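You operate a simulated robot arm through the tools that you are given. There is no shell and no other tool. Be economical: measure what you need, move in short steps, check, and stop when the job is done.

The job below is to be done with a simulated robot arm. You get a single attempt, and the scene is never put back.

Task
Rinse both beetroots under the cold tap and lay them on the board.
Fine: leave the tap off and the potato where it is.
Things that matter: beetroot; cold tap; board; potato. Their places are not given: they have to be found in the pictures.

It is judged by the outcome, as a careful person would: the job done as asked, and still so three seconds after it is handed in. It fails if anything else is knocked over, pushed out of place, dropped, spilled or broken.

Robot
A 7-joint arm with a two-finger parallel gripper, fixed in place. Base frame: the origin is at the foot of the arm, x ahead of it, y to its left, z up; the work surface is at about z = 0.91. Lengths are in m, angles in degrees, forces in N, time in s.
With the tool pointing down near the work surface it reaches from about 0.2 to 0.74 m from the base axis. Its first joint turns from -166.0 to 166.0 degrees. Payload 1.57 kg.
The tool frame sits at the grasp point between the pads (the TCP): z along the fingers, y along the line on which they close. The tips reach 0.03 m beyond it. The gripper opens to 0.11 m. The fingers are 0.024 m wide and 0.012 m thick; the gripper's body (0.048 by 0.112 m) begins 0.078 m behind the TCP.
Orientation is that of the tool frame in the base frame, as [roll, pitch, yaw] about the fixed x, y, z axes, in that order (R = Rz(yaw) Ry(pitch) Rx(roll)). With the fingers straight down and closing along the base's y, the tool's x points along the base's -x, its y along +y and its z along -z.

Tools
- The arm moves only by the tool move_arm. Its argument "rows" is a list of rows, each an object of numbers (a shift or turn left out is 0, a gripper value left out holds the last): "tx", "ty", "tz": the shift along the base's x, y, z in units of 500 mm (1.0 is 500 mm); "ax", "ay", "az": the turn, a rotation vector about the base's x, y, z in units of 60 degrees (1.0 is 60 degrees); "hand": the closure, from 0 (fully open) to 1 (shut). In form: [{"tx": .., "ty": .., "tz": .., "ax": .., "ay": .., "az": .., "hand": ..}, ...]. A call has 1 to 8 rows; each row is the pose to reach, as a shift and turn from the pose commanded when the call began. A call with a number of a shift or a turn outside -1 to 1 is refused whole. Rows are played at 5 a second. More than 0.05 m and 8.6 degrees between two rows, or a gripper value outside its range, and nothing of the call is played. A pose out of reach is approached as far as the arm can. The call stops where the force on the tool passes 40 N (or 10 N more than at its start, if that is more) or the arm is blocked; 0.2 s more then pass. Each finger travels about 0.045 m/s and halts on what it meets, pressing with about 31 N; the grip force reading is that of the motor and also rises with nothing between the fingers. The clock runs only during rows and for 0.2 s after the last one: add rows that repeat a pose to give the fingers time. It gives the time, the measured TCP pose, the force on the tool (base axes), the opening and the grip force at its end, in the units of the frame above (readings bear some noise).
- Cameras (640 x 400 px; columns grow to the right, rows downward): "scene" is fixed at [0.0604, -0.4978, 1.6148]; the picture's right is [0.74, -0.68, 0.00], its down [-0.41, -0.45, -0.79] and it looks along [0.53, 0.58, -0.61] (base axes); focal length 332 px, centre (320, 200). "wrist" rides on the gripper at [-0.036, 0, -0.08] in the tool frame; the picture's right is [0.00, -1.00, 0.00], its down [0.97, 0.00, -0.24] and it looks along [0.24, 0.00, 0.97] (tool axes); focal length 218 px, centre (320, 200).
- camera(camera): a new picture of that camera. The clock stands still meanwhile.
- move_column(by): slides the trunk up (or, below 0, down) by that many m; the arm rides with it, the base frame stays. It gives what a move gives, with no picture.
- probe_pixels(camera, pixels): there is no depth. For up to 12 entries [column, row, z] of the newest picture of that camera ("zoom" is the newest enlarged one), the place [x, y] in the base frame at which the ray of that pixel passes the height z, good to about 0.003 m, but the place of the scene camera against the robot may be out by one fixed shift of up to 0.012 m in any direction. The clock stands still meanwhile.
- inspect(camera, box): a new picture of the part [left, top, right, bottom] of that camera's present view, enlarged. The clock stands still meanwhile.
- hand_in(): hands the job in; it is judged then, once.

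Go step by step. Measure first, check grasps and placings, and put right what went wrong. The budget is 80 turns and 46 pictures, counting those below and the enlarged ones. Unless the task says otherwise, let go and move clear before handing in, and close with one line.

The tools are called by a JSON object that holds its "method" and its "body". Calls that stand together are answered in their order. move_arm: Moves the arm, as the interface text tells. Its arguments: {"type":"object","properties":{"rows":{"type":"array","items":{"type":"object","properties":{"tx":{"type":"number"},"ty":{"type":"number"},"tz":{"type":"number"},"ax":{"type":"number"},"ay":{"type":"number"},"az":{"type":"number"},"hand":{"type":"number"}}}}},"required":["rows"]} The other tools are called the same way: move_column (by) slides the trunk up or down; camera (camera) takes a picture; probe_pixels (camera, pixels) gives the place at which the rays of pixels pass given heights; inspect (camera, box) takes an enlarged picture of a part of a camera's view; hand_in () hands the job in.

At the start:

```text
time_s: 0.0
ee_pos: [0.368, 0.1759, 1.3108]
orientation: [-180.0, 0.0, -180.0]
wrist_force: [0.6, 0.1, 0.4]
gripper_width: 0.11
grasp_force: 0.0
trunk travel left (down, up): [-0.525, 0.065]
```

scene: 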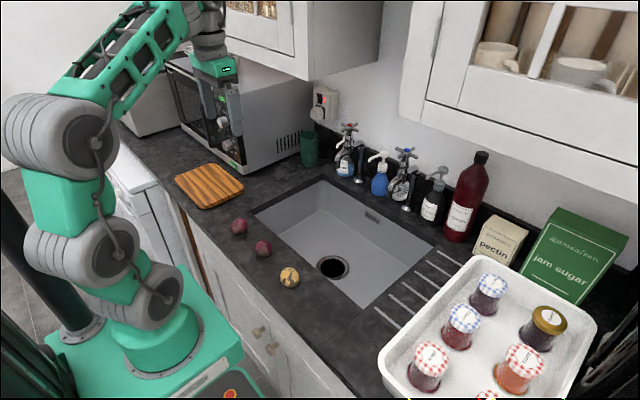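
wrist: 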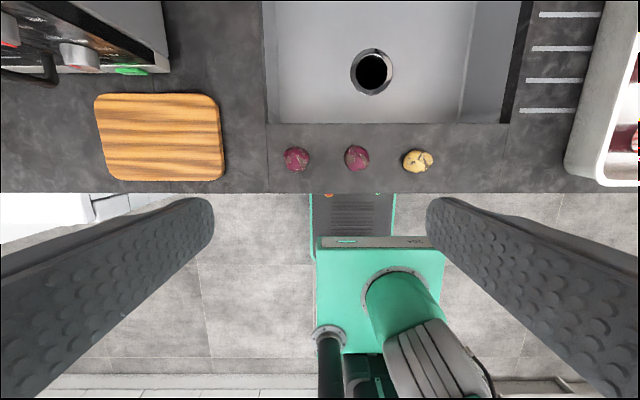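

The scene shows two beetroots near (239,227) and (263,249), a potato (289,277), the board (209,186), and two taps near (347,140) and (404,175). I'll enlarge the taps and the front edge.

{"method": "inspect", "body": {"camera": "scene", "box": [310, 80, 470, 240]}}

{"method": "inspect", "body": {"camera": "scene", "box": [160, 140, 340, 300]}}

{"method": "probe_pixels", "body": {"camera": "wrist", "pixels": [[296, 159, 0.935], [357, 158, 0.935], [417, 161, 0.935], [96, 94, 0.93], [222, 94, 0.93], [104, 181, 0.93], [224, 178, 0.93], [372, 72, 0.75], [268, 123, 0.91], [506, 123, 0.91], [400, 192, 0.91]]}}

```text
2.50 times, centred on (390, 160) of scene
```

zoom: 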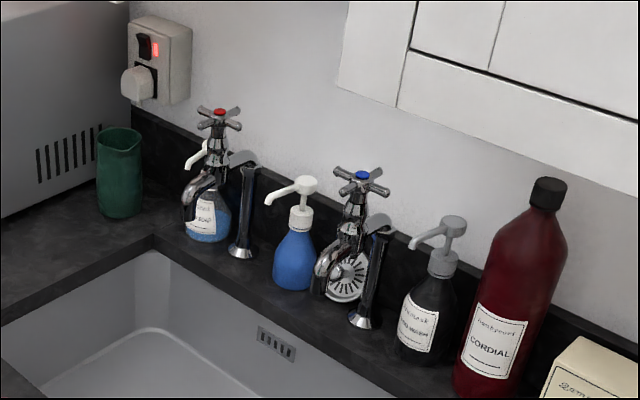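

```text
2.50 times, centred on (250, 220) of scene
```

zoom: 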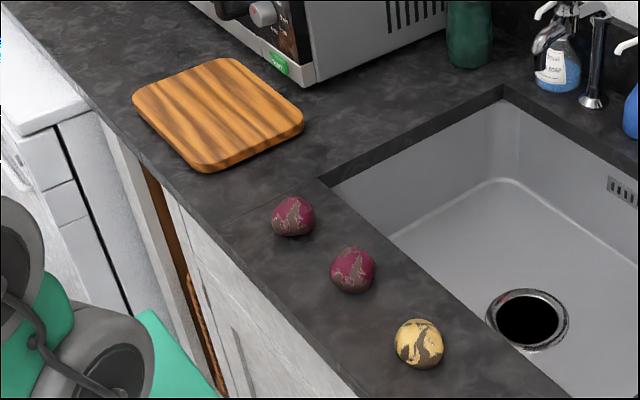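

```text
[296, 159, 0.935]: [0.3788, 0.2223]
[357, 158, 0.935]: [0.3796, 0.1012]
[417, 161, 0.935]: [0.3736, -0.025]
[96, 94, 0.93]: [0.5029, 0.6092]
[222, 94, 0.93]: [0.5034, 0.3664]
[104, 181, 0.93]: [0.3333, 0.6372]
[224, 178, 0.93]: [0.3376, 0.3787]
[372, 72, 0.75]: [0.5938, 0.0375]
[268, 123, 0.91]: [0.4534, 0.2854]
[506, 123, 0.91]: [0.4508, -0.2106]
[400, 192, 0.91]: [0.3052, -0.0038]
```

The cold tap is the blue-marked one at (404,175). I'll locate its parts with the scene camera at guessed heights.

{"method": "probe_pixels", "body": {"camera": "scene", "pixels": [[408, 209, 0.91], [406, 151, 1.08], [406, 151, 1.12], [391, 195, 1.0], [391, 195, 0.97], [347, 126, 1.1], [239, 227, 0.935], [263, 249, 0.935], [289, 277, 0.935], [331, 267, 0.75], [382, 196, 0.91], [432, 220, 0.91]]}}

{"method": "camera", "body": {"camera": "wrist"}}

```text
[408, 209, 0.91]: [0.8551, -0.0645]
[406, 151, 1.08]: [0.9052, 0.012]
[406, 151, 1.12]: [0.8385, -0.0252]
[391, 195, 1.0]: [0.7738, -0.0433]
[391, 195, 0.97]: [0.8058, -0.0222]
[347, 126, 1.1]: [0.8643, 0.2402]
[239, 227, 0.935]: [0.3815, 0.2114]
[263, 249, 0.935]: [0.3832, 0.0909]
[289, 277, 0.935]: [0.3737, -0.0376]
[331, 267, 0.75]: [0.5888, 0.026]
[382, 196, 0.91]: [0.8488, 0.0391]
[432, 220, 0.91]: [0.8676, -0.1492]
```

```text
41 pictures are left
```

wrist: 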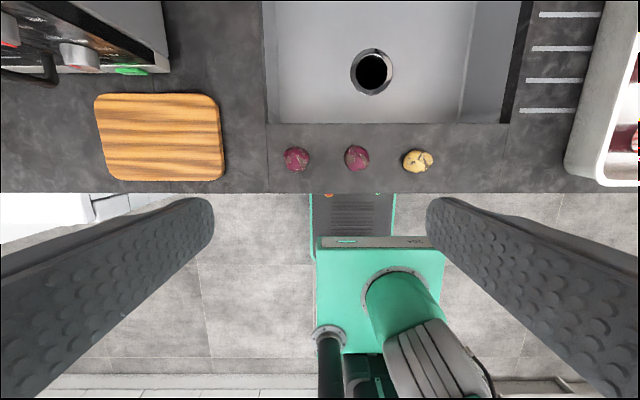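

Comparing wrist and scene, the scene is off about (+0.003,-0.011). The cold tap handle is likely near x≈0.77, y≈-0.055, z≈1.16; I'll swing the wrist camera toward it, tilted forward, to look.

{"method": "move_arm", "body": {"rows": [{"tx": 0.03, "ty": -0.08, "tz": 0, "ay": -0.13}, {"tx": 0.06, "ty": -0.16, "tz": 0, "ay": -0.26}, {"tx": 0.09, "ty": -0.24, "tz": 0, "ay": -0.39}, {"tx": 0.12, "ty": -0.32, "tz": 0, "ay": -0.52}, {"tx": 0.15, "ty": -0.4, "tz": 0, "ay": -0.65}, {"tx": 0.17, "ty": -0.46, "tz": 0, "ay": -0.75}, {"tx": 0.17, "ty": -0.46, "tz": 0, "ay": -0.75}]}}

{"method": "camera", "body": {"camera": "wrist"}}

```text
time_s: 1.2
ee_pos: [0.4695, 0.0716, 1.2236]
orientation: [175.3, 26.0, -168.5]
wrist_force: [0.2, -1.1, 0.6]
gripper_width: 0.1099
grasp_force: 0.1
trunk travel left (down, up): [-0.525, 0.065]
stopped in row 6: the arm was blocked; the commanded pose is now the measured one
```

```text
40 pictures are left
```

wrist: 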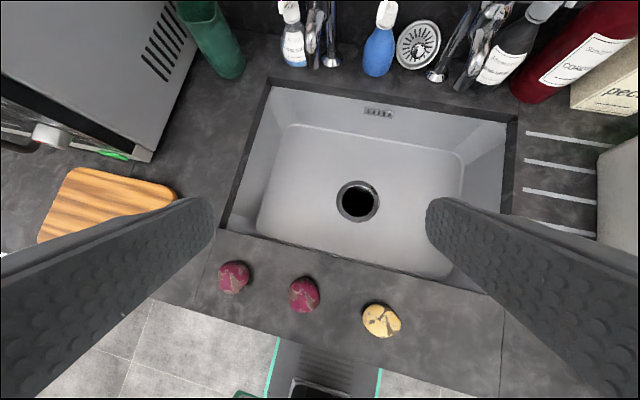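

The arm halted midway (no contact force, probably a joint-space lag), now at (0.47,0.07,1.22). I'll continue in slower rows.

{"method": "move_arm", "body": {"rows": [{"tx": 0.01, "ty": -0.04, "tz": 0.02, "ay": -0.06, "az": -0.03}, {"tx": 0.02, "ty": -0.08, "tz": 0.04, "ay": -0.12, "az": -0.06}, {"tx": 0.03, "ty": -0.12, "tz": 0.06, "ay": -0.18, "az": -0.09}, {"tx": 0.04, "ty": -0.16, "tz": 0.08, "ay": -0.24, "az": -0.12}, {"tx": 0.05, "ty": -0.2, "tz": 0.1, "ay": -0.3, "az": -0.15}, {"tx": 0.06, "ty": -0.24, "tz": 0.1, "ay": -0.36, "az": -0.18}, {"tx": 0.06, "ty": -0.24, "tz": 0.1, "ay": -0.36, "az": -0.18}]}}

{"method": "camera", "body": {"camera": "wrist"}}

{"method": "camera", "body": {"camera": "scene"}}

```text
time_s: 2.0
ee_pos: [0.4964, 0.0668, 1.189]
orientation: [173.6, 27.8, -167.2]
wrist_force: [0.8, -0.1, 0.4]
gripper_width: 0.11
grasp_force: 0.0
trunk travel left (down, up): [-0.525, 0.065]
stopped in row 4: the arm was blocked; the commanded pose is now the measured one
```

```text
39 pictures are left
```

wrist: 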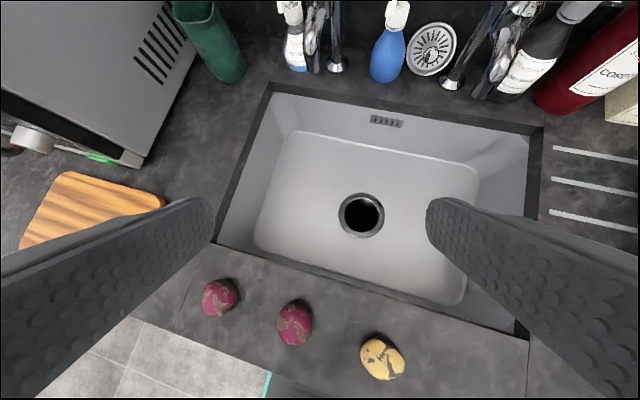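

```text
38 pictures are left
```

scene: 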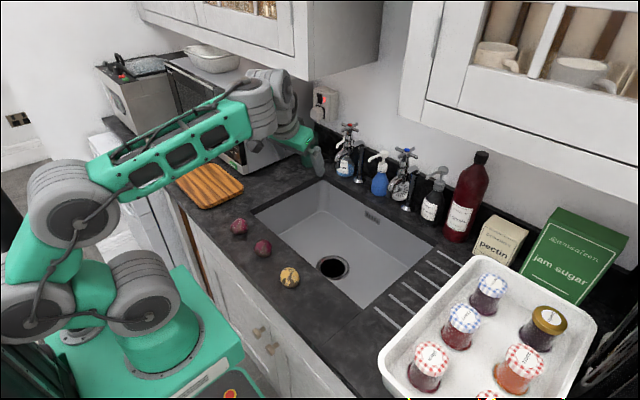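

The arm refused the increased tilt and drifted; probably a joint limit for this tilt. I'll test a pure sideways shift with no more tilt.

{"method": "move_arm", "body": {"rows": [{"ty": -0.05, "tz": 0.03}, {"ty": -0.1, "tz": 0.06}, {"ty": -0.15, "tz": 0.09}, {"ty": -0.2, "tz": 0.1}, {"ty": -0.24, "tz": 0.1}, {"ty": -0.24, "tz": 0.1}]}}

```text
time_s: 3.5
ee_pos: [0.4946, -0.0553, 1.2457]
orientation: [173.8, 28.0, -167.2]
wrist_force: [-0.3, 0.1, -1.3]
gripper_width: 0.1099
grasp_force: 0.1
trunk travel left (down, up): [-0.525, 0.065]
```

Translation is fine. Now try correcting yaw and then a bit more tilt.

{"method": "move_arm", "body": {"rows": [{"az": -0.07}, {"az": -0.14}, {"az": -0.21}, {"az": -0.21}]}}

{"method": "move_arm", "body": {"rows": [{"ay": -0.06}, {"ay": -0.12}, {"ay": -0.18}, {"ay": -0.24}, {"ay": -0.24}]}}

{"method": "camera", "body": {"camera": "wrist"}}

```text
time_s: 4.5
ee_pos: [0.4948, -0.0532, 1.2446]
orientation: [173.8, 28.1, -179.9]
wrist_force: [0.3, 0.2, -0.1]
gripper_width: 0.1102
grasp_force: 0.0
trunk travel left (down, up): [-0.525, 0.065]
```

```text
time_s: 5.7
ee_pos: [0.4961, -0.054, 1.2441]
orientation: [173.8, 42.5, -179.9]
wrist_force: [0.0, 0.1, 0.1]
gripper_width: 0.1101
grasp_force: 0.0
trunk travel left (down, up): [-0.525, 0.065]
```

```text
37 pictures are left
```

wrist: 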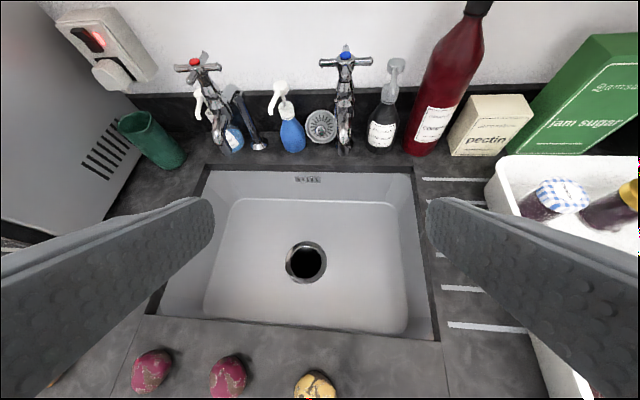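

Works with slower turns. The cold tap now is at (345,60)–(345,150); I'll zoom and triangulate.

{"method": "inspect", "body": {"camera": "wrist", "box": [265, 20, 425, 180]}}

{"method": "probe_pixels", "body": {"camera": "wrist", "pixels": [[345, 52, 1.08], [345, 52, 1.12], [345, 52, 1.16], [344, 150, 0.91], [345, 135, 0.97], [345, 135, 1.0], [345, 135, 1.03], [322, 63, 1.12], [370, 62, 1.12]]}}

```text
2.50 times, centred on (345, 100) of wrist
```

zoom: 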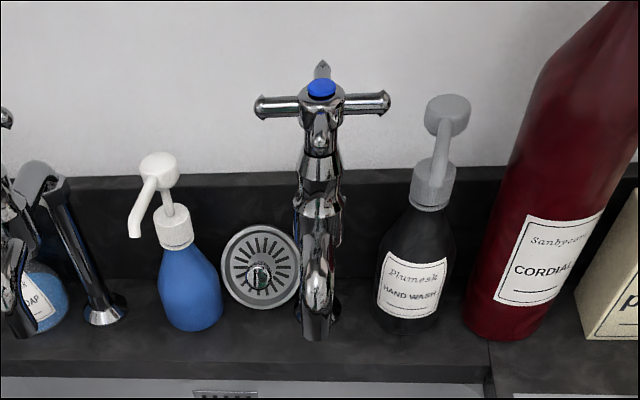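

```text
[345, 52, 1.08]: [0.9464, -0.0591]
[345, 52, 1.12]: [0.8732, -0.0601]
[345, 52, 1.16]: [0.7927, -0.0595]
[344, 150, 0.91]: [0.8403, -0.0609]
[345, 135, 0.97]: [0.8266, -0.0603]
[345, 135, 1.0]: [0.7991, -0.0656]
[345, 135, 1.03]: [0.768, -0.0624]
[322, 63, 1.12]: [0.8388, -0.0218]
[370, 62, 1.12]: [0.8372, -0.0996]
```

I'll probe the cabinet's lower corners to check clearance above the tap, plus refine the hub.

{"method": "probe_pixels", "body": {"camera": "scene", "pixels": [[399, 117, 1.2], [399, 117, 1.25], [399, 117, 1.3], [423, 100, 1.3], [423, 100, 1.35], [423, 100, 1.4], [307, 80, 1.3], [307, 80, 1.35], [307, 80, 1.4], [383, 68, 1.3], [407, 150.5, 1.16], [391, 196, 1.04]]}}

{"method": "inspect", "body": {"camera": "scene", "box": [280, 0, 640, 225]}}

```text
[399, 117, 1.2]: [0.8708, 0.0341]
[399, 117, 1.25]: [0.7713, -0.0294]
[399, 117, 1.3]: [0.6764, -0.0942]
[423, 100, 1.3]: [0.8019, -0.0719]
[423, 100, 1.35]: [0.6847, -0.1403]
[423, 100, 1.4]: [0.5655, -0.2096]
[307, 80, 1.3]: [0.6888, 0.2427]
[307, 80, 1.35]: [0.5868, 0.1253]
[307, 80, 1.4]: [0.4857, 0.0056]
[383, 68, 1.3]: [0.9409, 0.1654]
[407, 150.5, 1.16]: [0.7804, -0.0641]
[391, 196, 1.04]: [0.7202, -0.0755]
```

```text
1.78 times, centred on (460, 112) of scene
```

zoom: 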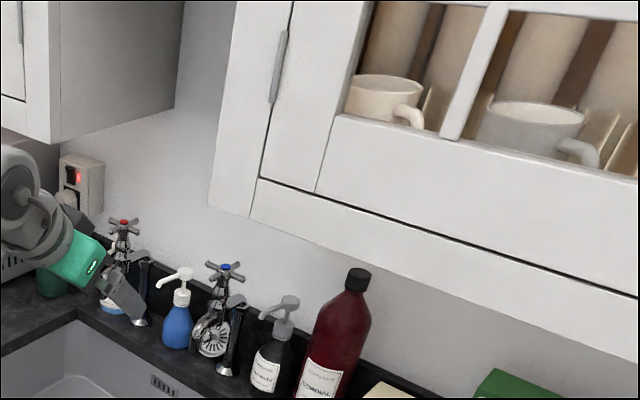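

Clearance: the cabinets' bottoms seem to be near z≈1.32 with fronts near x≈0.63, so I'll approach the tap from the front with a pitched tool. Move closer to refine the handle position.

{"method": "move_arm", "body": {"rows": [{"tx": 0.03, "ax": -0.013, "ay": -0.04, "az": -0.012, "hand": 0.7}, {"tx": 0.06, "ax": -0.026, "ay": -0.08, "az": -0.024, "hand": 0.7}, {"tx": 0.09, "ty": 0, "tz": -0.02, "ax": -0.039, "ay": -0.12, "az": -0.035}, {"tx": 0.12, "tz": -0.04, "ax": -0.052, "ay": -0.16, "az": -0.047}, {"tx": 0.15, "tz": -0.05, "ax": -0.065, "ay": -0.2, "az": -0.058}, {"tx": 0.16, "tz": -0.06, "ax": -0.076, "ay": -0.25, "az": -0.07}, {"tx": 0.16, "tz": -0.06, "ax": -0.076, "ay": -0.25, "az": -0.07}]}}

{"method": "camera", "body": {"camera": "wrist"}}

{"method": "camera", "body": {"camera": "scene"}}

```text
time_s: 7.2
ee_pos: [0.5738, -0.0549, 1.2144]
orientation: [-178.7, 57.4, -178.1]
wrist_force: [0.2, -0.5, -0.4]
gripper_width: 0.0329
grasp_force: 0.0
trunk travel left (down, up): [-0.525, 0.065]
```

```text
34 pictures are left
```

wrist: 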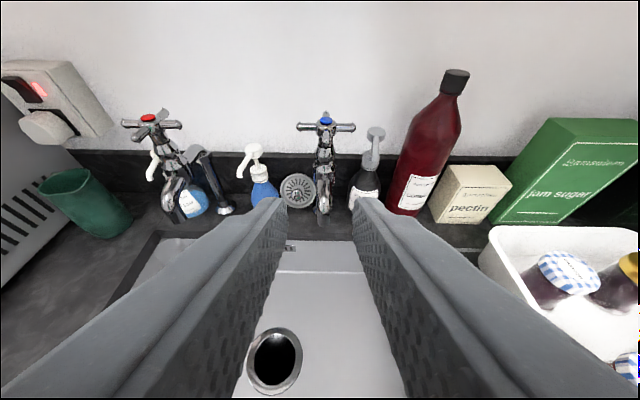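

```text
33 pictures are left
```

scene: 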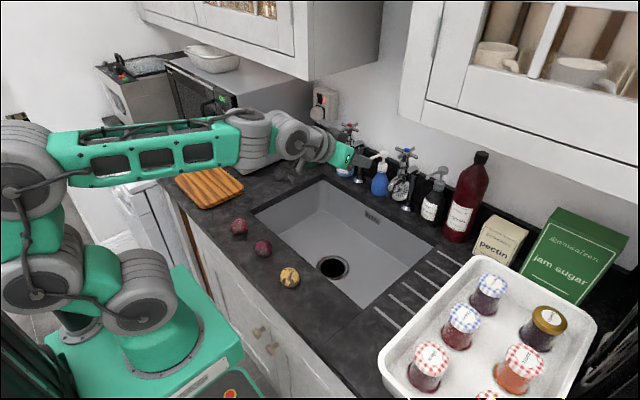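

Hub at about (326,124) and spout end at about (324,212) in this view; I'll probe them at several heights for triangulation.

{"method": "probe_pixels", "body": {"camera": "wrist", "pixels": [[326, 123, 1.14], [326, 123, 1.16], [326, 123, 1.18], [299, 127, 1.16], [354, 127, 1.16], [324, 213, 1.0], [324, 213, 1.03], [324, 213, 1.05]]}}

{"method": "inspect", "body": {"camera": "wrist", "box": [270, 90, 390, 240]}}

```text
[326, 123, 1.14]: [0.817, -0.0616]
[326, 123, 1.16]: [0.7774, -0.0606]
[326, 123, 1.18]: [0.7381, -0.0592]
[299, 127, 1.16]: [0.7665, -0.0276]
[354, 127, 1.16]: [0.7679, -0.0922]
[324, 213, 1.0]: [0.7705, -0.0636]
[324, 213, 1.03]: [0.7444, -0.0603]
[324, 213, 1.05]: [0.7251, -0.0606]
```

```text
2.67 times, centred on (330, 165) of wrist
```

zoom: 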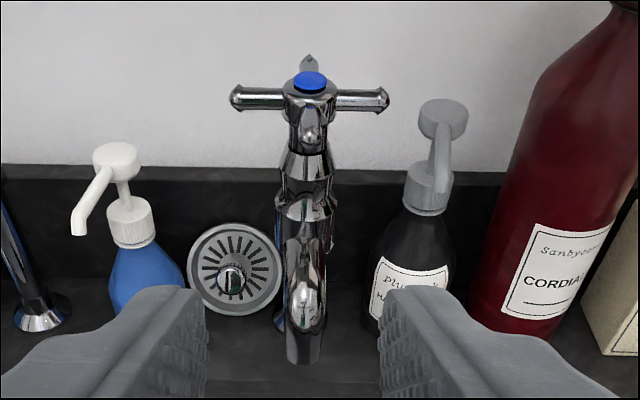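

Triangulation: hub ≈ (0.763,-0.060,1.168), arms reach ±0.033 at z≈1.16; spout end ≈ (0.735,-0.061,1.035). I'll straddle the front handle arm with the half-closed fingers.

{"method": "move_arm", "body": {"rows": [{"tx": 0.06, "ty": -0.004, "tz": 0.0}, {"tx": 0.12, "ty": -0.008, "tz": -0.03}, {"tx": 0.17, "ty": -0.01, "tz": -0.05}, {"tx": 0.22, "ty": -0.01, "tz": -0.065}, {"tx": 0.25, "ty": -0.01, "tz": -0.072}, {"tx": 0.278, "ty": -0.01, "tz": -0.076}, {"tx": 0.278, "ty": -0.01, "tz": -0.076}]}}

{"method": "camera", "body": {"camera": "wrist"}}

{"method": "inspect", "body": {"camera": "scene", "box": [310, 80, 470, 240]}}

```text
time_s: 8.8
ee_pos: [0.7149, -0.0584, 1.1761]
orientation: [-178.8, 57.4, -178.3]
wrist_force: [-0.1, -0.6, 0.1]
gripper_width: 0.0332
grasp_force: 0.0
trunk travel left (down, up): [-0.525, 0.065]
```

```text
31 pictures are left
```

wrist: 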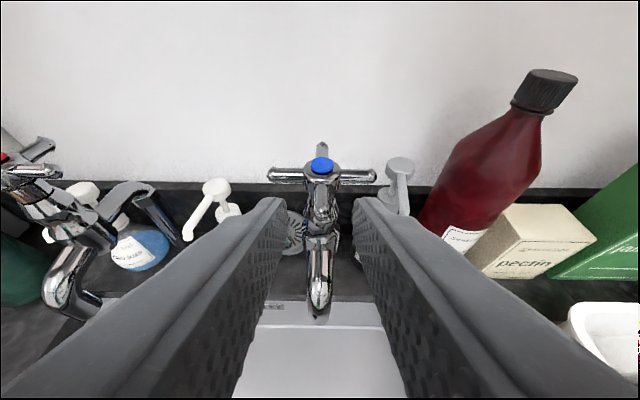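

```text
2.50 times, centred on (390, 160) of scene
```

zoom: 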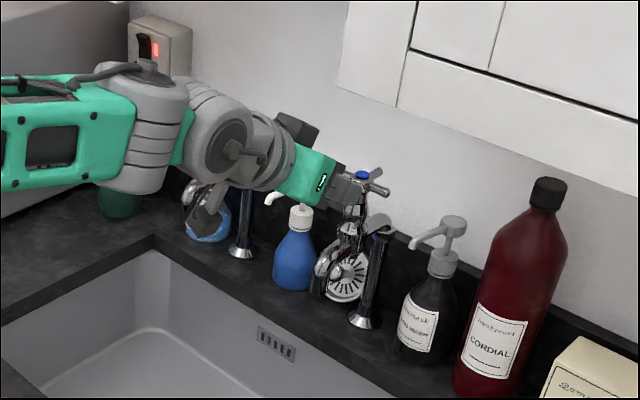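

Fingers straddle the front arm (tips near (282,198) and (363,198), hub at (321,165)). I'll nudge forward/up a few mm and narrow the gap to reduce play.

{"method": "move_arm", "body": {"rows": [{"tx": 0.005, "tz": 0.012, "ty": -0.003, "hand": 0.8}, {"tx": 0.01, "tz": 0.012, "ty": -0.003, "hand": 0.86}, {"tx": 0.01, "tz": 0.012, "ty": -0.003, "hand": 0.86}]}}

{"method": "inspect", "body": {"camera": "wrist", "box": [240, 120, 400, 280]}}

```text
time_s: 9.7
ee_pos: [0.7187, -0.0621, 1.1813]
orientation: [-178.7, 57.4, -178.3]
wrist_force: [0.7, -1.1, 0.5]
gripper_width: 0.0153
grasp_force: 0.0
trunk travel left (down, up): [-0.525, 0.065]
```

```text
2.50 times, centred on (320, 200) of wrist
```

zoom: 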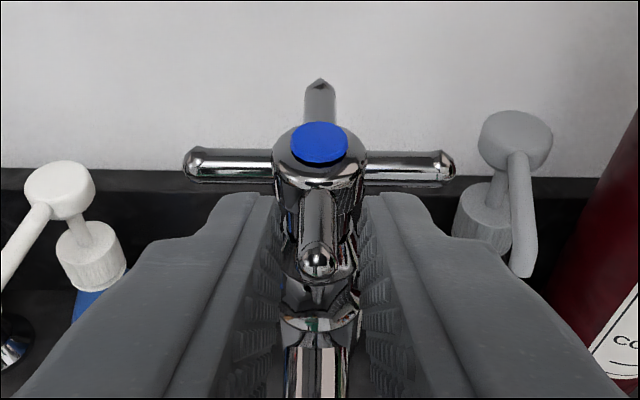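

The front arm's knob (zoom (318,260)) sits between the fingers. Now turn counter-clockwise about the hub.

{"method": "move_arm", "body": {"rows": [{"tx": 0.0003, "ty": -0.0077, "az": 0.083}, {"tx": 0.0013, "ty": -0.0153, "az": 0.167}, {"tx": 0.003, "ty": -0.0228, "az": 0.25}, {"tx": 0.0053, "ty": -0.0301, "az": 0.333}, {"tx": 0.0082, "ty": -0.0372, "az": 0.417}, {"tx": 0.0118, "ty": -0.044, "az": 0.5}, {"tx": 0.0118, "ty": -0.044, "az": 0.5}]}}

{"method": "camera", "body": {"camera": "wrist"}}

{"method": "inspect", "body": {"camera": "scene", "box": [310, 120, 470, 280]}}

```text
time_s: 11.2
ee_pos: [0.7247, -0.0828, 1.1821]
orientation: [-178.8, 57.4, -148.2]
wrist_force: [-0.6, -1.0, 0.7]
gripper_width: 0.0153
grasp_force: 0.0
trunk travel left (down, up): [-0.525, 0.065]
```

```text
28 pictures are left
```

wrist: 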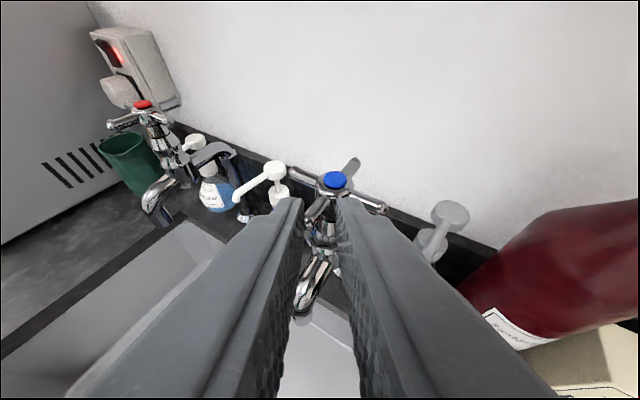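

```text
2.50 times, centred on (390, 200) of scene
```

zoom: 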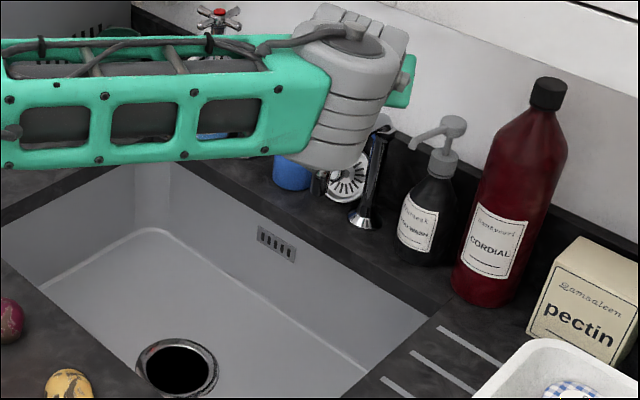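

The handle seems to have turned little: the hub appears at (335,180), so the pivot guess may be off. Probe it from this new view.

{"method": "probe_pixels", "body": {"camera": "wrist", "pixels": [[335, 179, 1.14], [335, 179, 1.15], [335, 179, 1.16], [335, 179, 1.17]]}}

{"method": "inspect", "body": {"camera": "wrist", "box": [260, 140, 400, 260]}}

```text
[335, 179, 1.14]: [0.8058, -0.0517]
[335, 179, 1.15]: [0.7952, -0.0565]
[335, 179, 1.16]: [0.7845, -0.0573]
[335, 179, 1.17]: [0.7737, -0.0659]
```

```text
3.33 times, centred on (330, 200) of wrist
```

zoom: 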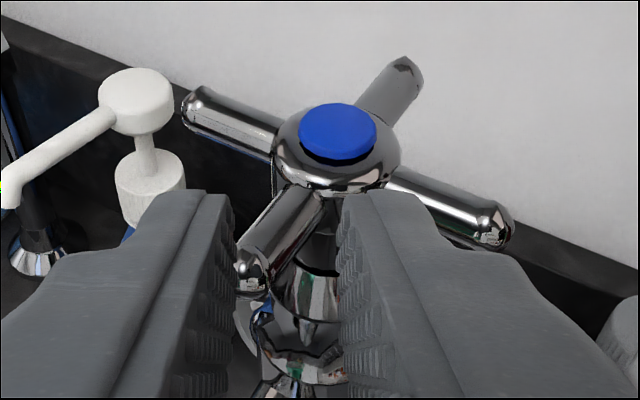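

Hub re-estimated at about (0.779,-0.061); the front arm's side (zoom (250,270)) is just touching the left finger, handle barely turned. Continue around the corrected pivot.

{"method": "move_arm", "body": {"rows": [{"tx": 0.0098, "ty": -0.0134, "az": 0.083}, {"tx": 0.0208, "ty": -0.0226, "az": 0.167}, {"tx": 0.0324, "ty": -0.03, "az": 0.25}, {"tx": 0.0418, "ty": -0.036, "az": 0.333}, {"tx": 0.05, "ty": -0.04, "az": 0.417}, {"tx": 0.0586, "ty": -0.043, "az": 0.5}, {"tx": 0.0586, "ty": -0.043, "az": 0.5}]}}

{"method": "camera", "body": {"camera": "wrist"}}

```text
time_s: 12.8
ee_pos: [0.6843, -0.0535, 1.1323]
orientation: [-178.6, 57.4, -118.1]
wrist_force: [-0.6, 0.3, -0.9]
gripper_width: 0.0153
grasp_force: 0.0
out of reach, approached as far as the arm can: row 4, 5, 6, 7
trunk travel left (down, up): [-0.525, 0.065]
```

```text
25 pictures are left
```

wrist: 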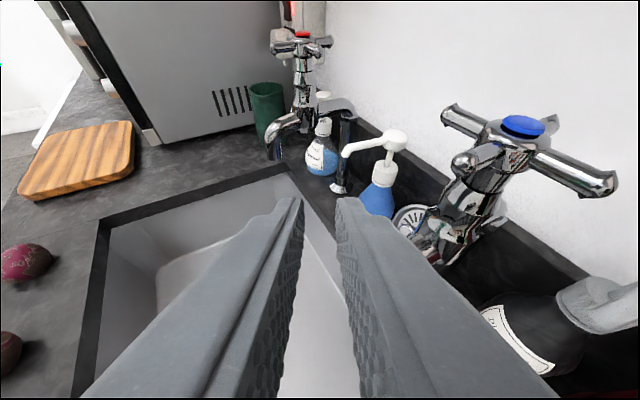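

That yaw went out of reach and the fingers slipped off; the handle looks essentially unturned, no water. I'll back off, straighten the yaw, and push the front arm sideways without yawing.

{"method": "move_arm", "body": {"rows": [{"tx": -0.05, "tz": 0.02, "az": -0.08}, {"tx": -0.08, "tz": 0.04, "az": -0.16}, {"tx": -0.1, "tz": 0.08, "az": -0.24}, {"tx": -0.1, "tz": 0.1, "az": -0.32}, {"tx": -0.1, "tz": 0.12, "az": -0.4}, {"tx": -0.1, "tz": 0.12, "az": -0.48}, {"tx": -0.1, "ty": 0.0, "tz": 0.12, "az": -0.56}, {"tx": -0.1, "tz": 0.12, "az": -0.56}]}}

{"method": "move_arm", "body": {"rows": [{"az": -0.08}, {"az": -0.16}, {"az": -0.24}, {"az": -0.32}, {"az": -0.4}, {"az": -0.465}, {"az": -0.465}]}}

{"method": "inspect", "body": {"camera": "wrist", "box": [240, 80, 400, 240]}}

```text
time_s: 14.7
ee_pos: [0.6358, -0.053, 1.193]
orientation: [-178.8, 57.3, -152.0]
wrist_force: [-0.7, 0.2, 0.9]
gripper_width: 0.0157
grasp_force: 0.0
trunk travel left (down, up): [-0.525, 0.065]
```

```text
time_s: 16.2
ee_pos: [0.6349, -0.0537, 1.1925]
orientation: [-178.8, 57.4, -180.0]
wrist_force: [-0.6, 0.6, -0.9]
gripper_width: 0.0155
grasp_force: 0.1
trunk travel left (down, up): [-0.525, 0.065]
```

```text
2.50 times, centred on (320, 160) of wrist
```

zoom: 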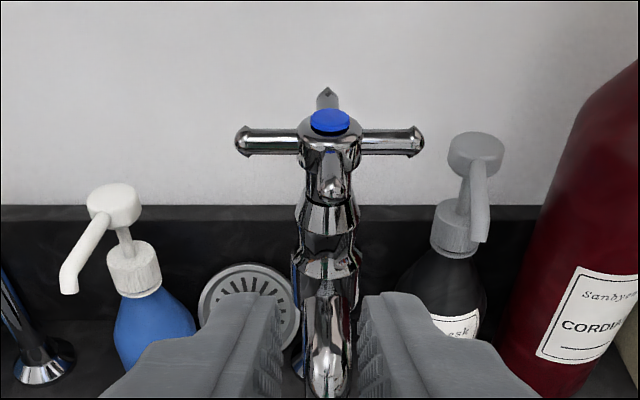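

The handle is unchanged (arms at zoom (240,140)/(420,140)). I'll close the fingers and insert them on the +y side of the front arm, then sweep to -y.

{"method": "move_arm", "body": {"rows": [{"tx": 0.04, "ty": 0.015, "tz": 0, "hand": 1}, {"tx": 0.08, "ty": 0.03, "tz": 0}, {"tx": 0.12, "ty": 0.03, "tz": -0.02}, {"tx": 0.16, "ty": 0.03, "tz": -0.036}, {"tx": 0.194, "ty": 0.03, "tz": -0.043}, {"tx": 0.194, "ty": 0.03, "tz": -0.043}]}}

{"method": "inspect", "body": {"camera": "wrist", "box": [240, 120, 400, 280]}}

```text
time_s: 17.6
ee_pos: [0.7328, -0.0395, 1.1704]
orientation: [-178.8, 57.3, -179.8]
wrist_force: [-0.1, -0.3, 0.6]
gripper_width: 0.0
grasp_force: 21.5
trunk travel left (down, up): [-0.525, 0.065]
```

```text
2.50 times, centred on (320, 200) of wrist
```

zoom: 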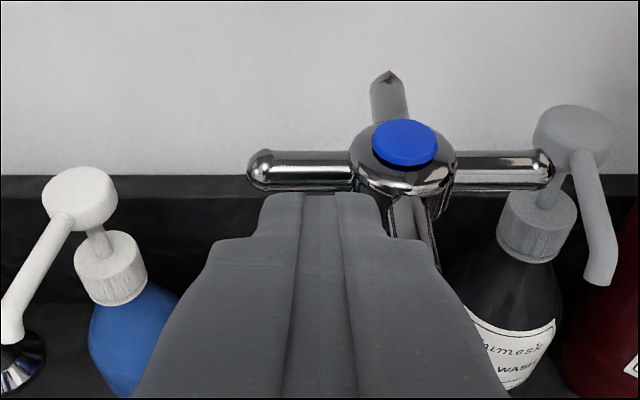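

The closed fingers sit left of the front arm (zoom (410,225)). Sweep to -y.

{"method": "move_arm", "body": {"rows": [{"ty": -0.02}, {"ty": -0.04}, {"ty": -0.06}, {"ty": -0.075}, {"ty": -0.09}, {"ty": -0.1, "tx": 0.005}, {"ty": -0.1, "tx": 0.005}]}}

{"method": "inspect", "body": {"camera": "wrist", "box": [220, 120, 400, 320]}}

```text
time_s: 19.2
ee_pos: [0.7333, -0.0896, 1.1706]
orientation: [-178.8, 57.4, -179.8]
wrist_force: [-1.2, 0.5, 1.5]
gripper_width: 0.0
grasp_force: 21.3
trunk travel left (down, up): [-0.525, 0.065]
```

```text
2.00 times, centred on (310, 220) of wrist
```

zoom: 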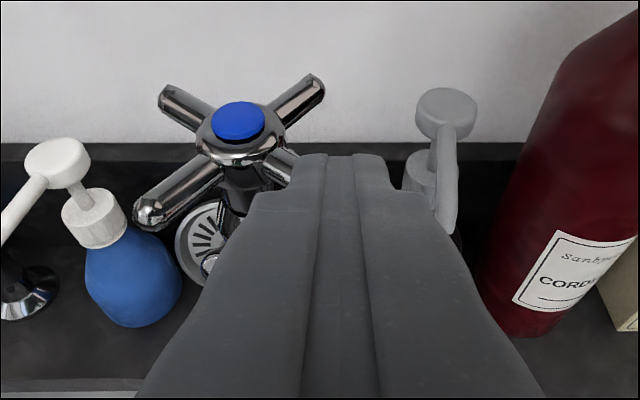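

The handle turned about 45–50°. I'll back off and check whether water flows.

{"method": "move_arm", "body": {"rows": [{"tx": -0.06}, {"tx": -0.12, "ty": 0.03}, {"tx": -0.18, "ty": 0.06}, {"tx": -0.22, "ty": 0.08, "hand": 0.8}, {"tx": -0.22, "ty": 0.1, "hand": 0.6}, {"tx": -0.22, "ty": 0.1}]}}

{"method": "inspect", "body": {"camera": "wrist", "box": [220, 80, 440, 300]}}

```text
time_s: 20.6
ee_pos: [0.624, -0.0379, 1.1698]
orientation: [-178.8, 57.5, -179.7]
wrist_force: [0.2, -1.2, -1.4]
gripper_width: 0.0439
grasp_force: 0.1
trunk travel left (down, up): [-0.525, 0.065]
```

```text
1.82 times, centred on (330, 190) of wrist
```

zoom: 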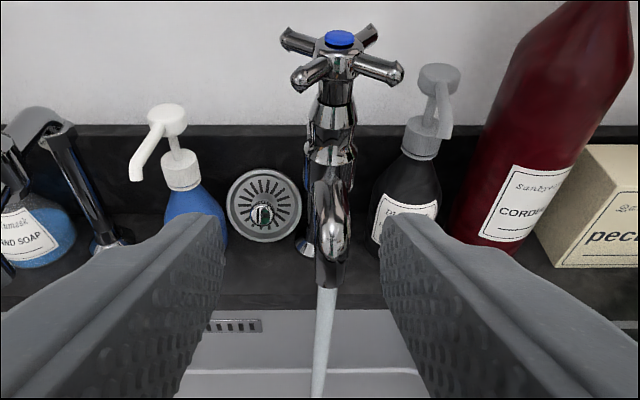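

Water is running from the cold tap. Now I'll mark the stream position and swing back toward the beetroots, straightening the tool.

{"method": "probe_pixels", "body": {"camera": "zoom", "pixels": [[328, 287, 1.03], [328, 287, 1.04], [321, 350, 1.0], [321, 350, 0.95], [318, 390, 0.95], [318, 390, 0.9]]}}

{"method": "move_arm", "body": {"rows": [{"tx": -0.06, "ty": 0.02, "tz": 0.02, "ay": 0.07, "hand": 0.3}, {"tx": -0.12, "ty": 0.04, "tz": 0.04, "ay": 0.14}, {"tx": -0.18, "ty": 0.07, "tz": 0.05, "ay": 0.21}, {"tx": -0.24, "ty": 0.1, "tz": 0.05, "ay": 0.28}, {"tx": -0.3, "ty": 0.13, "tz": 0.05, "ay": 0.35}, {"tx": -0.35, "ty": 0.16, "tz": 0.05, "ay": 0.42}, {"tx": -0.4, "ty": 0.19, "tz": 0.05, "ay": 0.49}, {"tx": -0.4, "ty": 0.19, "tz": 0.05, "ay": 0.49}]}}

{"method": "move_arm", "body": {"rows": [{"tx": -0.02, "ty": 0.02, "ay": 0.07}, {"tx": -0.04, "ty": 0.04, "ay": 0.14}, {"tx": -0.06, "ty": 0.06, "ay": 0.21}, {"tx": -0.08, "ty": 0.08, "ay": 0.28}, {"tx": -0.09, "ty": 0.09, "ay": 0.35}, {"tx": -0.09, "ty": 0.09, "ay": 0.42}, {"tx": -0.09, "ty": 0.09, "ay": 0.468}, {"tx": -0.09, "ty": 0.09, "ay": 0.468}]}}

{"method": "camera", "body": {"camera": "wrist"}}

```text
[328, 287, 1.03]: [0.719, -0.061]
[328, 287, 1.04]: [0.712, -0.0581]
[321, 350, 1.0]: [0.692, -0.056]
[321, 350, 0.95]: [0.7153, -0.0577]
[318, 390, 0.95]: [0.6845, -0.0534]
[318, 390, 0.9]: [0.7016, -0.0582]
```

```text
time_s: 22.4
ee_pos: [0.4244, 0.0567, 1.1971]
orientation: [-178.9, 27.9, 180.0]
wrist_force: [0.3, 0.9, -0.2]
gripper_width: 0.0769
grasp_force: 0.0
trunk travel left (down, up): [-0.525, 0.065]
```

```text
time_s: 24.2
ee_pos: [0.3798, 0.1007, 1.1967]
orientation: [-179.0, -0.1, -179.9]
wrist_force: [0.1, 0.6, 0.0]
gripper_width: 0.0769
grasp_force: 0.0
trunk travel left (down, up): [-0.525, 0.065]
```

```text
20 pictures are left
```

wrist: 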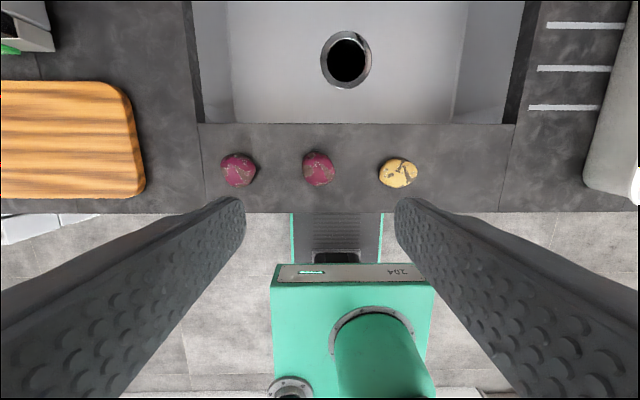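

Tool is above the middle beetroot at (318,168). Probe beet positions for the grasp.

{"method": "probe_pixels", "body": {"camera": "wrist", "pixels": [[318, 168, 0.935], [302, 168, 0.935], [335, 168, 0.935], [318, 151, 0.935], [318, 185, 0.935], [238, 170, 0.935], [238, 153, 0.935], [238, 187, 0.935], [146, 190, 0.93], [130, 85, 0.93], [0, 195, 0.93], [398, 172, 0.935]]}}

```text
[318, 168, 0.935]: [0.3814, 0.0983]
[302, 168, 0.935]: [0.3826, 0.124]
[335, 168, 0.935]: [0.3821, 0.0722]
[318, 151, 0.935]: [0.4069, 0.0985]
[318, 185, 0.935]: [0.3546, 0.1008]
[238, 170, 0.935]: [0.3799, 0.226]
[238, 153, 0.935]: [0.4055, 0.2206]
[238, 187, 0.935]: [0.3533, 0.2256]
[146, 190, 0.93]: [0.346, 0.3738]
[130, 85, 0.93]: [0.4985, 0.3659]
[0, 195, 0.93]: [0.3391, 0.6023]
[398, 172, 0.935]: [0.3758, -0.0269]
```

Middle beet is at (0.381,0.099), about 5 cm wide. Descend around it (gap 77 mm) and close.

{"method": "move_arm", "body": {"rows": [{"tz": -0.08}, {"tz": -0.16}, {"tz": -0.24}, {"tz": -0.32}, {"tz": -0.4}, {"tz": -0.46}, {"tz": -0.502, "tx": 0.002, "ty": -0.002}, {"tz": -0.502, "tx": 0.002, "ty": -0.002}]}}

{"method": "move_arm", "body": {"rows": [{"hand": 0.5}, {"hand": 0.6}, {"hand": 0.65}, {"hand": 0.65}, {"hand": 0.65}]}}

```text
time_s: 26.1
ee_pos: [0.3807, 0.0999, 0.945]
orientation: [-179.1, -0.1, -179.9]
wrist_force: [0.8, 0.8, 0.2]
gripper_width: 0.0768
grasp_force: 0.1
trunk travel left (down, up): [-0.525, 0.065]
```

```text
time_s: 27.2
ee_pos: [0.3801, 0.1008, 0.9438]
orientation: [-179.0, 0.0, -179.9]
wrist_force: [-0.6, 0.4, -0.1]
gripper_width: 0.0516
grasp_force: 30.7
trunk travel left (down, up): [-0.525, 0.065]
```

Beet is held (51.6 mm, 30.7 N). Lift and swing to the stream, pitching the tool forward slowly.

{"method": "move_arm", "body": {"rows": [{"tz": 0.06}, {"tz": 0.13}, {"tz": 0.21}, {"tz": 0.29, "ay": -0.05}, {"tz": 0.35, "tx": 0.02, "ay": -0.11}, {"tz": 0.38, "tx": 0.05, "ty": -0.02, "ay": -0.17}, {"tz": 0.38, "tx": 0.08, "ty": -0.05, "ay": -0.23}, {"tz": 0.38, "tx": 0.08, "ty": -0.05, "ay": -0.23}]}}

{"method": "move_arm", "body": {"rows": [{"tx": 0.04, "ty": -0.04, "ay": -0.07}, {"tx": 0.09, "ty": -0.08, "ay": -0.14}, {"tx": 0.14, "ty": -0.12, "ay": -0.21}, {"tx": 0.19, "ty": -0.16, "ay": -0.28, "tz": -0.03}, {"tx": 0.24, "ty": -0.2, "ay": -0.35, "tz": -0.07}, {"tx": 0.28, "ty": -0.23, "ay": -0.42, "tz": -0.12}, {"tx": 0.32, "ty": -0.26, "ay": -0.49, "tz": -0.17}, {"tx": 0.35, "ty": -0.266, "ay": -0.56, "tz": -0.22}]}}

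{"method": "camera", "body": {"camera": "wrist"}}

```text
time_s: 29.1
ee_pos: [0.4215, 0.0759, 1.1352]
orientation: [-178.9, 13.7, -179.9]
wrist_force: [-0.1, 0.3, -1.3]
gripper_width: 0.0517
grasp_force: 31.3
trunk travel left (down, up): [-0.525, 0.065]
```

```text
time_s: 30.9
ee_pos: [0.5965, -0.057, 1.0249]
orientation: [-178.8, 47.4, -179.8]
wrist_force: [1.4, 0.3, -0.7]
gripper_width: 0.0517
grasp_force: 31.1
trunk travel left (down, up): [-0.525, 0.065]
```

```text
19 pictures are left
```

wrist: 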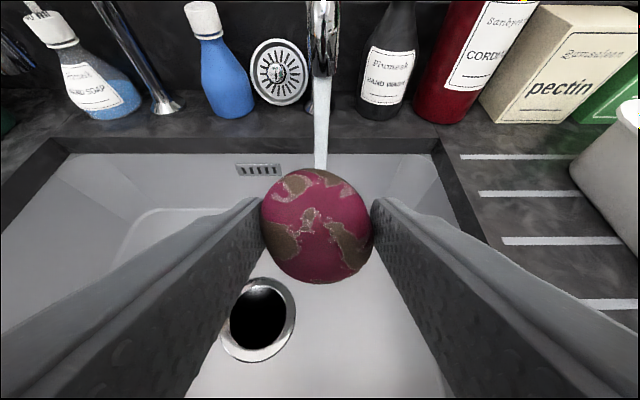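

Stream is at column 321, directly ahead; the beet has brown dirt patches. Probe the spout end and stream before moving in.

{"method": "probe_pixels", "body": {"camera": "wrist", "pixels": [[324, 76, 1.02], [324, 76, 1.04], [324, 76, 1.06], [321, 165, 0.75], [321, 165, 0.8], [321, 165, 0.9]]}}

```text
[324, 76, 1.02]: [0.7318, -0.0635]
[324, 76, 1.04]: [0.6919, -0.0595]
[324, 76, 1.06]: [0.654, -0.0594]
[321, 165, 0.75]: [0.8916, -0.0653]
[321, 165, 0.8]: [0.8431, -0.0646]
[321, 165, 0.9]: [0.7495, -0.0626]
```

Spout end is at about (0.726,-0.061,1.022). Lower first, then slide the beet forward beneath it.

{"method": "move_arm", "body": {"rows": [{"tz": -0.06, "tx": 0.02, "ay": -0.04}, {"tz": -0.12, "tx": 0.05, "ay": -0.08, "ty": -0.006}, {"tz": -0.13, "tx": 0.11, "ay": -0.12, "ty": -0.008}, {"tz": -0.13, "tx": 0.17, "ay": -0.14, "ty": -0.008}, {"tz": -0.13, "tx": 0.22, "ay": -0.14, "ty": -0.008}, {"tz": -0.13, "tx": 0.247, "ay": -0.14, "ty": -0.008}, {"tz": -0.13, "tx": 0.247, "ay": -0.14, "ty": -0.008}, {"tz": -0.13, "tx": 0.247, "ay": -0.14, "ty": -0.008}]}}

{"method": "camera", "body": {"camera": "wrist"}}

```text
time_s: 32.6
ee_pos: [0.7191, -0.0608, 0.96]
orientation: [-178.8, 55.7, -179.8]
wrist_force: [-0.4, -0.2, -0.7]
gripper_width: 0.0515
grasp_force: 30.9
trunk travel left (down, up): [-0.525, 0.065]
```

```text
18 pictures are left
```

wrist: 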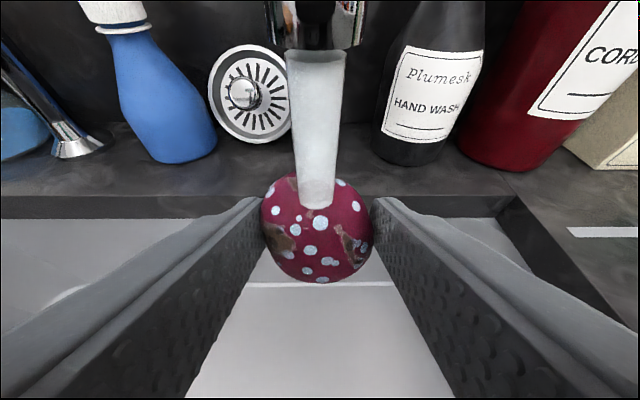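

The stream hits the beet and dirt is washing off. Keep it there, shifting a little so all parts get wet.

{"method": "move_arm", "body": {"rows": [{"ty": 0.015}, {"ty": 0.02, "tx": 0.01}, {"ty": 0.01, "tx": 0.02}, {"ty": -0.015, "tx": 0.01}, {"ty": -0.02, "tx": 0}, {"ty": -0.01, "tx": -0.01}, {"tx": -0.01}, {"tx": 0}]}}

{"method": "move_arm", "body": {"rows": [{"tx": 0.005, "ay": 0.05}, {"tx": 0.01, "ay": 0.1}, {"tx": 0.01, "ay": 0.1}, {"tx": 0.005, "ay": 0.05}, {"ay": 0}, {"ay": -0.06}, {"ay": -0.06}, {"ay": 0}]}}

{"method": "camera", "body": {"camera": "wrist"}}

```text
time_s: 34.5
ee_pos: [0.7199, -0.0616, 0.9599]
orientation: [-178.8, 55.7, -179.9]
wrist_force: [0.6, -0.4, -0.9]
gripper_width: 0.0512
grasp_force: 30.7
trunk travel left (down, up): [-0.525, 0.065]
```

```text
time_s: 36.2
ee_pos: [0.7198, -0.062, 0.9607]
orientation: [-178.8, 55.7, -179.8]
wrist_force: [-0.2, -0.1, -0.4]
gripper_width: 0.0511
grasp_force: 31.0
trunk travel left (down, up): [-0.525, 0.065]
```

```text
17 pictures are left
```

wrist: 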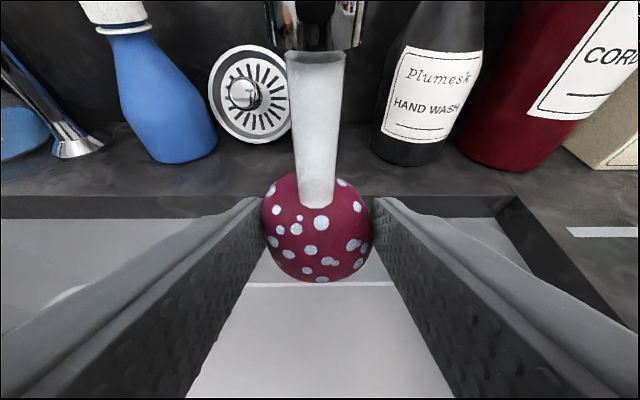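

The beet is clean (no brown left, water beads visible). Retreat from under the spout and head to the board, straightening the tool.

{"method": "move_arm", "body": {"rows": [{"tx": -0.06}, {"tx": -0.13}, {"tx": -0.2, "tz": 0.02}, {"tx": -0.26, "tz": 0.07, "ay": 0.06}, {"tx": -0.3, "tz": 0.14, "ay": 0.12}, {"tx": -0.33, "tz": 0.21, "ay": 0.18}, {"tx": -0.36, "tz": 0.28, "ay": 0.24}, {"tx": -0.39, "tz": 0.34, "ty": 0.03, "ay": 0.3}]}}

{"method": "move_arm", "body": {"rows": [{"tx": -0.03, "ty": 0.07, "ay": 0.07}, {"tx": -0.06, "ty": 0.14, "ay": 0.14}, {"tx": -0.09, "ty": 0.21, "ay": 0.21}, {"tx": -0.12, "ty": 0.28, "ay": 0.28}, {"tx": -0.15, "ty": 0.35, "ay": 0.35}, {"tx": -0.18, "ty": 0.42, "ay": 0.42}, {"tx": -0.2, "ty": 0.49, "ay": 0.49}, {"tx": -0.2, "ty": 0.56, "ay": 0.56}]}}

{"method": "move_arm", "body": {"rows": [{"ty": 0.07, "ay": 0.03}, {"ty": 0.14, "ay": 0.06}, {"ty": 0.22, "ay": 0.06}, {"ty": 0.3, "ay": 0.06}, {"ty": 0.38, "ay": 0.06}, {"ty": 0.46, "ay": 0.06}, {"ty": 0.54, "ay": 0.06}, {"ty": 0.54, "ay": 0.06}]}}

{"method": "camera", "body": {"camera": "wrist"}}

```text
time_s: 38.0
ee_pos: [0.5235, -0.0469, 1.1305]
orientation: [-178.9, 37.6, -179.9]
wrist_force: [-0.2, 0.6, -1.2]
gripper_width: 0.0511
grasp_force: 30.8
trunk travel left (down, up): [-0.525, 0.065]
```

```text
time_s: 39.9
ee_pos: [0.4237, 0.233, 1.1288]
orientation: [-178.9, 3.9, -179.9]
wrist_force: [0.0, 0.4, -1.0]
gripper_width: 0.0508
grasp_force: 31.1
trunk travel left (down, up): [-0.525, 0.065]
```

```text
time_s: 41.6
ee_pos: [0.4244, 0.502, 1.1301]
orientation: [-179.0, 0.5, -179.9]
wrist_force: [0.1, -0.1, -0.9]
gripper_width: 0.0506
grasp_force: 30.8
trunk travel left (down, up): [-0.525, 0.065]
```

```text
16 pictures are left
```

wrist: 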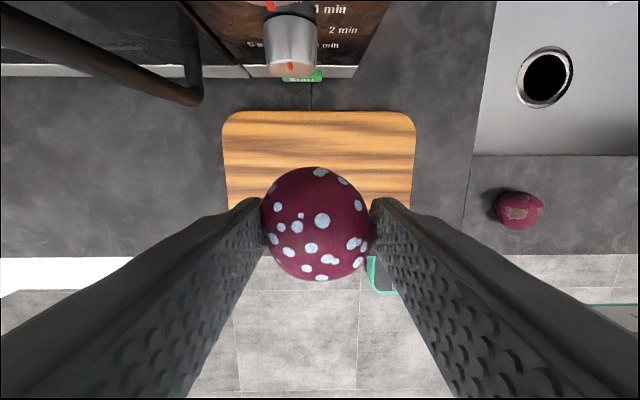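

Beet is over the board; I'll shift slightly left and descend to just above it.

{"method": "move_arm", "body": {"rows": [{"ty": 0.04, "tz": -0.06}, {"ty": 0.08, "tz": -0.13}, {"ty": 0.08, "tz": -0.2}, {"ty": 0.08, "tz": -0.25}, {"ty": 0.08, "tz": -0.29}, {"ty": 0.08, "tz": -0.31}, {"ty": 0.08, "tz": -0.31}]}}

{"method": "inspect", "body": {"camera": "scene", "box": [150, 130, 270, 230]}}

```text
time_s: 43.2
ee_pos: [0.4242, 0.543, 0.9748]
orientation: [-179.0, 0.5, -180.0]
wrist_force: [1.0, -1.0, -0.4]
gripper_width: 0.0507
grasp_force: 31.5
trunk travel left (down, up): [-0.525, 0.065]
```

```text
4.00 times, centred on (210, 180) of scene
```

zoom: 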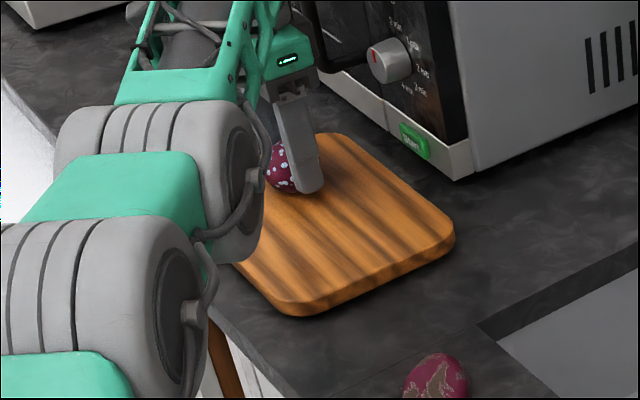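

Already near the board. Lower in 2–3 mm steps watching the force.

{"method": "move_arm", "body": {"rows": [{"tz": -0.006}, {"tz": -0.012}, {"tz": -0.016}, {"tz": -0.016}]}}

{"method": "move_arm", "body": {"rows": [{"tz": -0.004}, {"tz": -0.008}, {"tz": -0.008}]}}

```text
time_s: 44.2
ee_pos: [0.4243, 0.5433, 0.9702]
orientation: [-179.2, 0.7, -179.9]
wrist_force: [-0.8, -0.3, 14.7]
gripper_width: 0.0509
grasp_force: 31.4
trunk travel left (down, up): [-0.525, 0.065]
```

```text
time_s: 45.0
ee_pos: [0.4245, 0.5424, 0.9673]
orientation: [-179.3, 0.7, -179.9]
wrist_force: [5.9, 5.0, 29.2]
gripper_width: 0.0504
grasp_force: 31.2
trunk travel left (down, up): [-0.525, 0.065]
```

Contact (29 N upward), so I'll ease up to relieve it and then open gently.

{"method": "move_arm", "body": {"rows": [{"tz": 0.006}, {"tz": 0.013}, {"tz": 0.013, "hand": 0.5}, {"tz": 0.013, "hand": 0.42}, {"tz": 0.013, "hand": 0.35}, {"tz": 0.013, "hand": 0.35}]}}

{"method": "move_arm", "body": {"rows": [{"tz": 0.05}, {"tz": 0.12}, {"tz": 0.2}, {"tz": 0.28}, {"tz": 0.35, "ty": -0.05}, {"tz": 0.38, "ty": -0.12}, {"tz": 0.38, "ty": -0.2}, {"tz": 0.38, "ty": -0.2}]}}

{"method": "camera", "body": {"camera": "wrist"}}

```text
time_s: 46.5
ee_pos: [0.4236, 0.5442, 0.9692]
orientation: [-178.9, 0.5, -179.9]
wrist_force: [-0.4, 0.5, 0.5]
gripper_width: 0.0716
grasp_force: 0.1
trunk travel left (down, up): [-0.525, 0.065]
```

```text
time_s: 48.2
ee_pos: [0.4227, 0.444, 1.1609]
orientation: [-179.0, 0.5, -179.9]
wrist_force: [0.0, 0.1, 1.0]
gripper_width: 0.0715
grasp_force: 0.0
out of reach, approached as far as the arm can: row 4
trunk travel left (down, up): [-0.525, 0.065]
```

```text
14 pictures are left
```

wrist: 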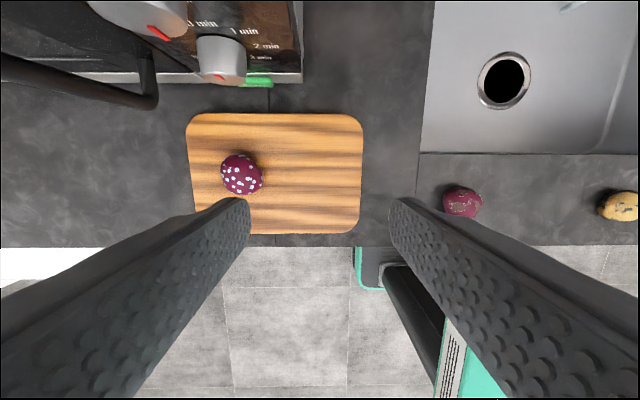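

First beet rests on the board at (241,174). Now go to the second at about (0.380,0.223).

{"method": "move_arm", "body": {"rows": [{"tx": -0.014, "ty": -0.075}, {"tx": -0.028, "ty": -0.15}, {"tx": -0.042, "ty": -0.225}, {"tx": -0.056, "ty": -0.3}, {"tx": -0.07, "ty": -0.375}, {"tx": -0.084, "ty": -0.441, "hand": 0.3}, {"tx": -0.084, "ty": -0.441}]}}

{"method": "camera", "body": {"camera": "wrist"}}

```text
time_s: 49.9
ee_pos: [0.3814, 0.221, 1.1584]
orientation: [-179.1, 0.5, -179.9]
wrist_force: [-0.5, 0.1, -0.3]
gripper_width: 0.0773
grasp_force: 0.2
trunk travel left (down, up): [-0.525, 0.065]
```

```text
13 pictures are left
```

wrist: 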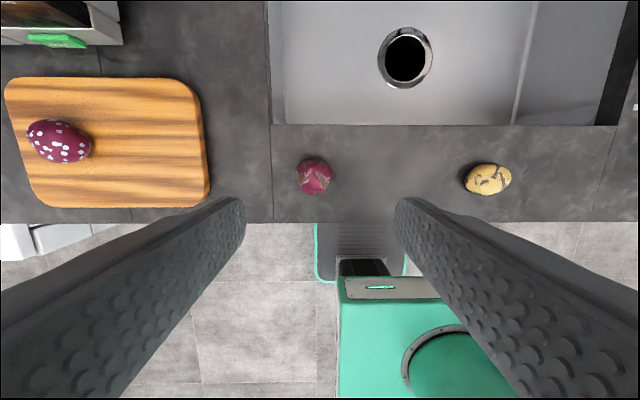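

{"method": "probe_pixels", "body": {"camera": "wrist", "pixels": [[315, 176, 0.935], [296, 176, 0.935], [334, 176, 0.935], [315, 158, 0.935], [315, 195, 0.935], [318, 176, 0.95]]}}

```text
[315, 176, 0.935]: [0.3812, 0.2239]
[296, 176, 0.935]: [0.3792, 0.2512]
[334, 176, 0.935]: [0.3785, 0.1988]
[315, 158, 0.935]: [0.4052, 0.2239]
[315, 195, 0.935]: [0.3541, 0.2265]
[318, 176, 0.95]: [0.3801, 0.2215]
```

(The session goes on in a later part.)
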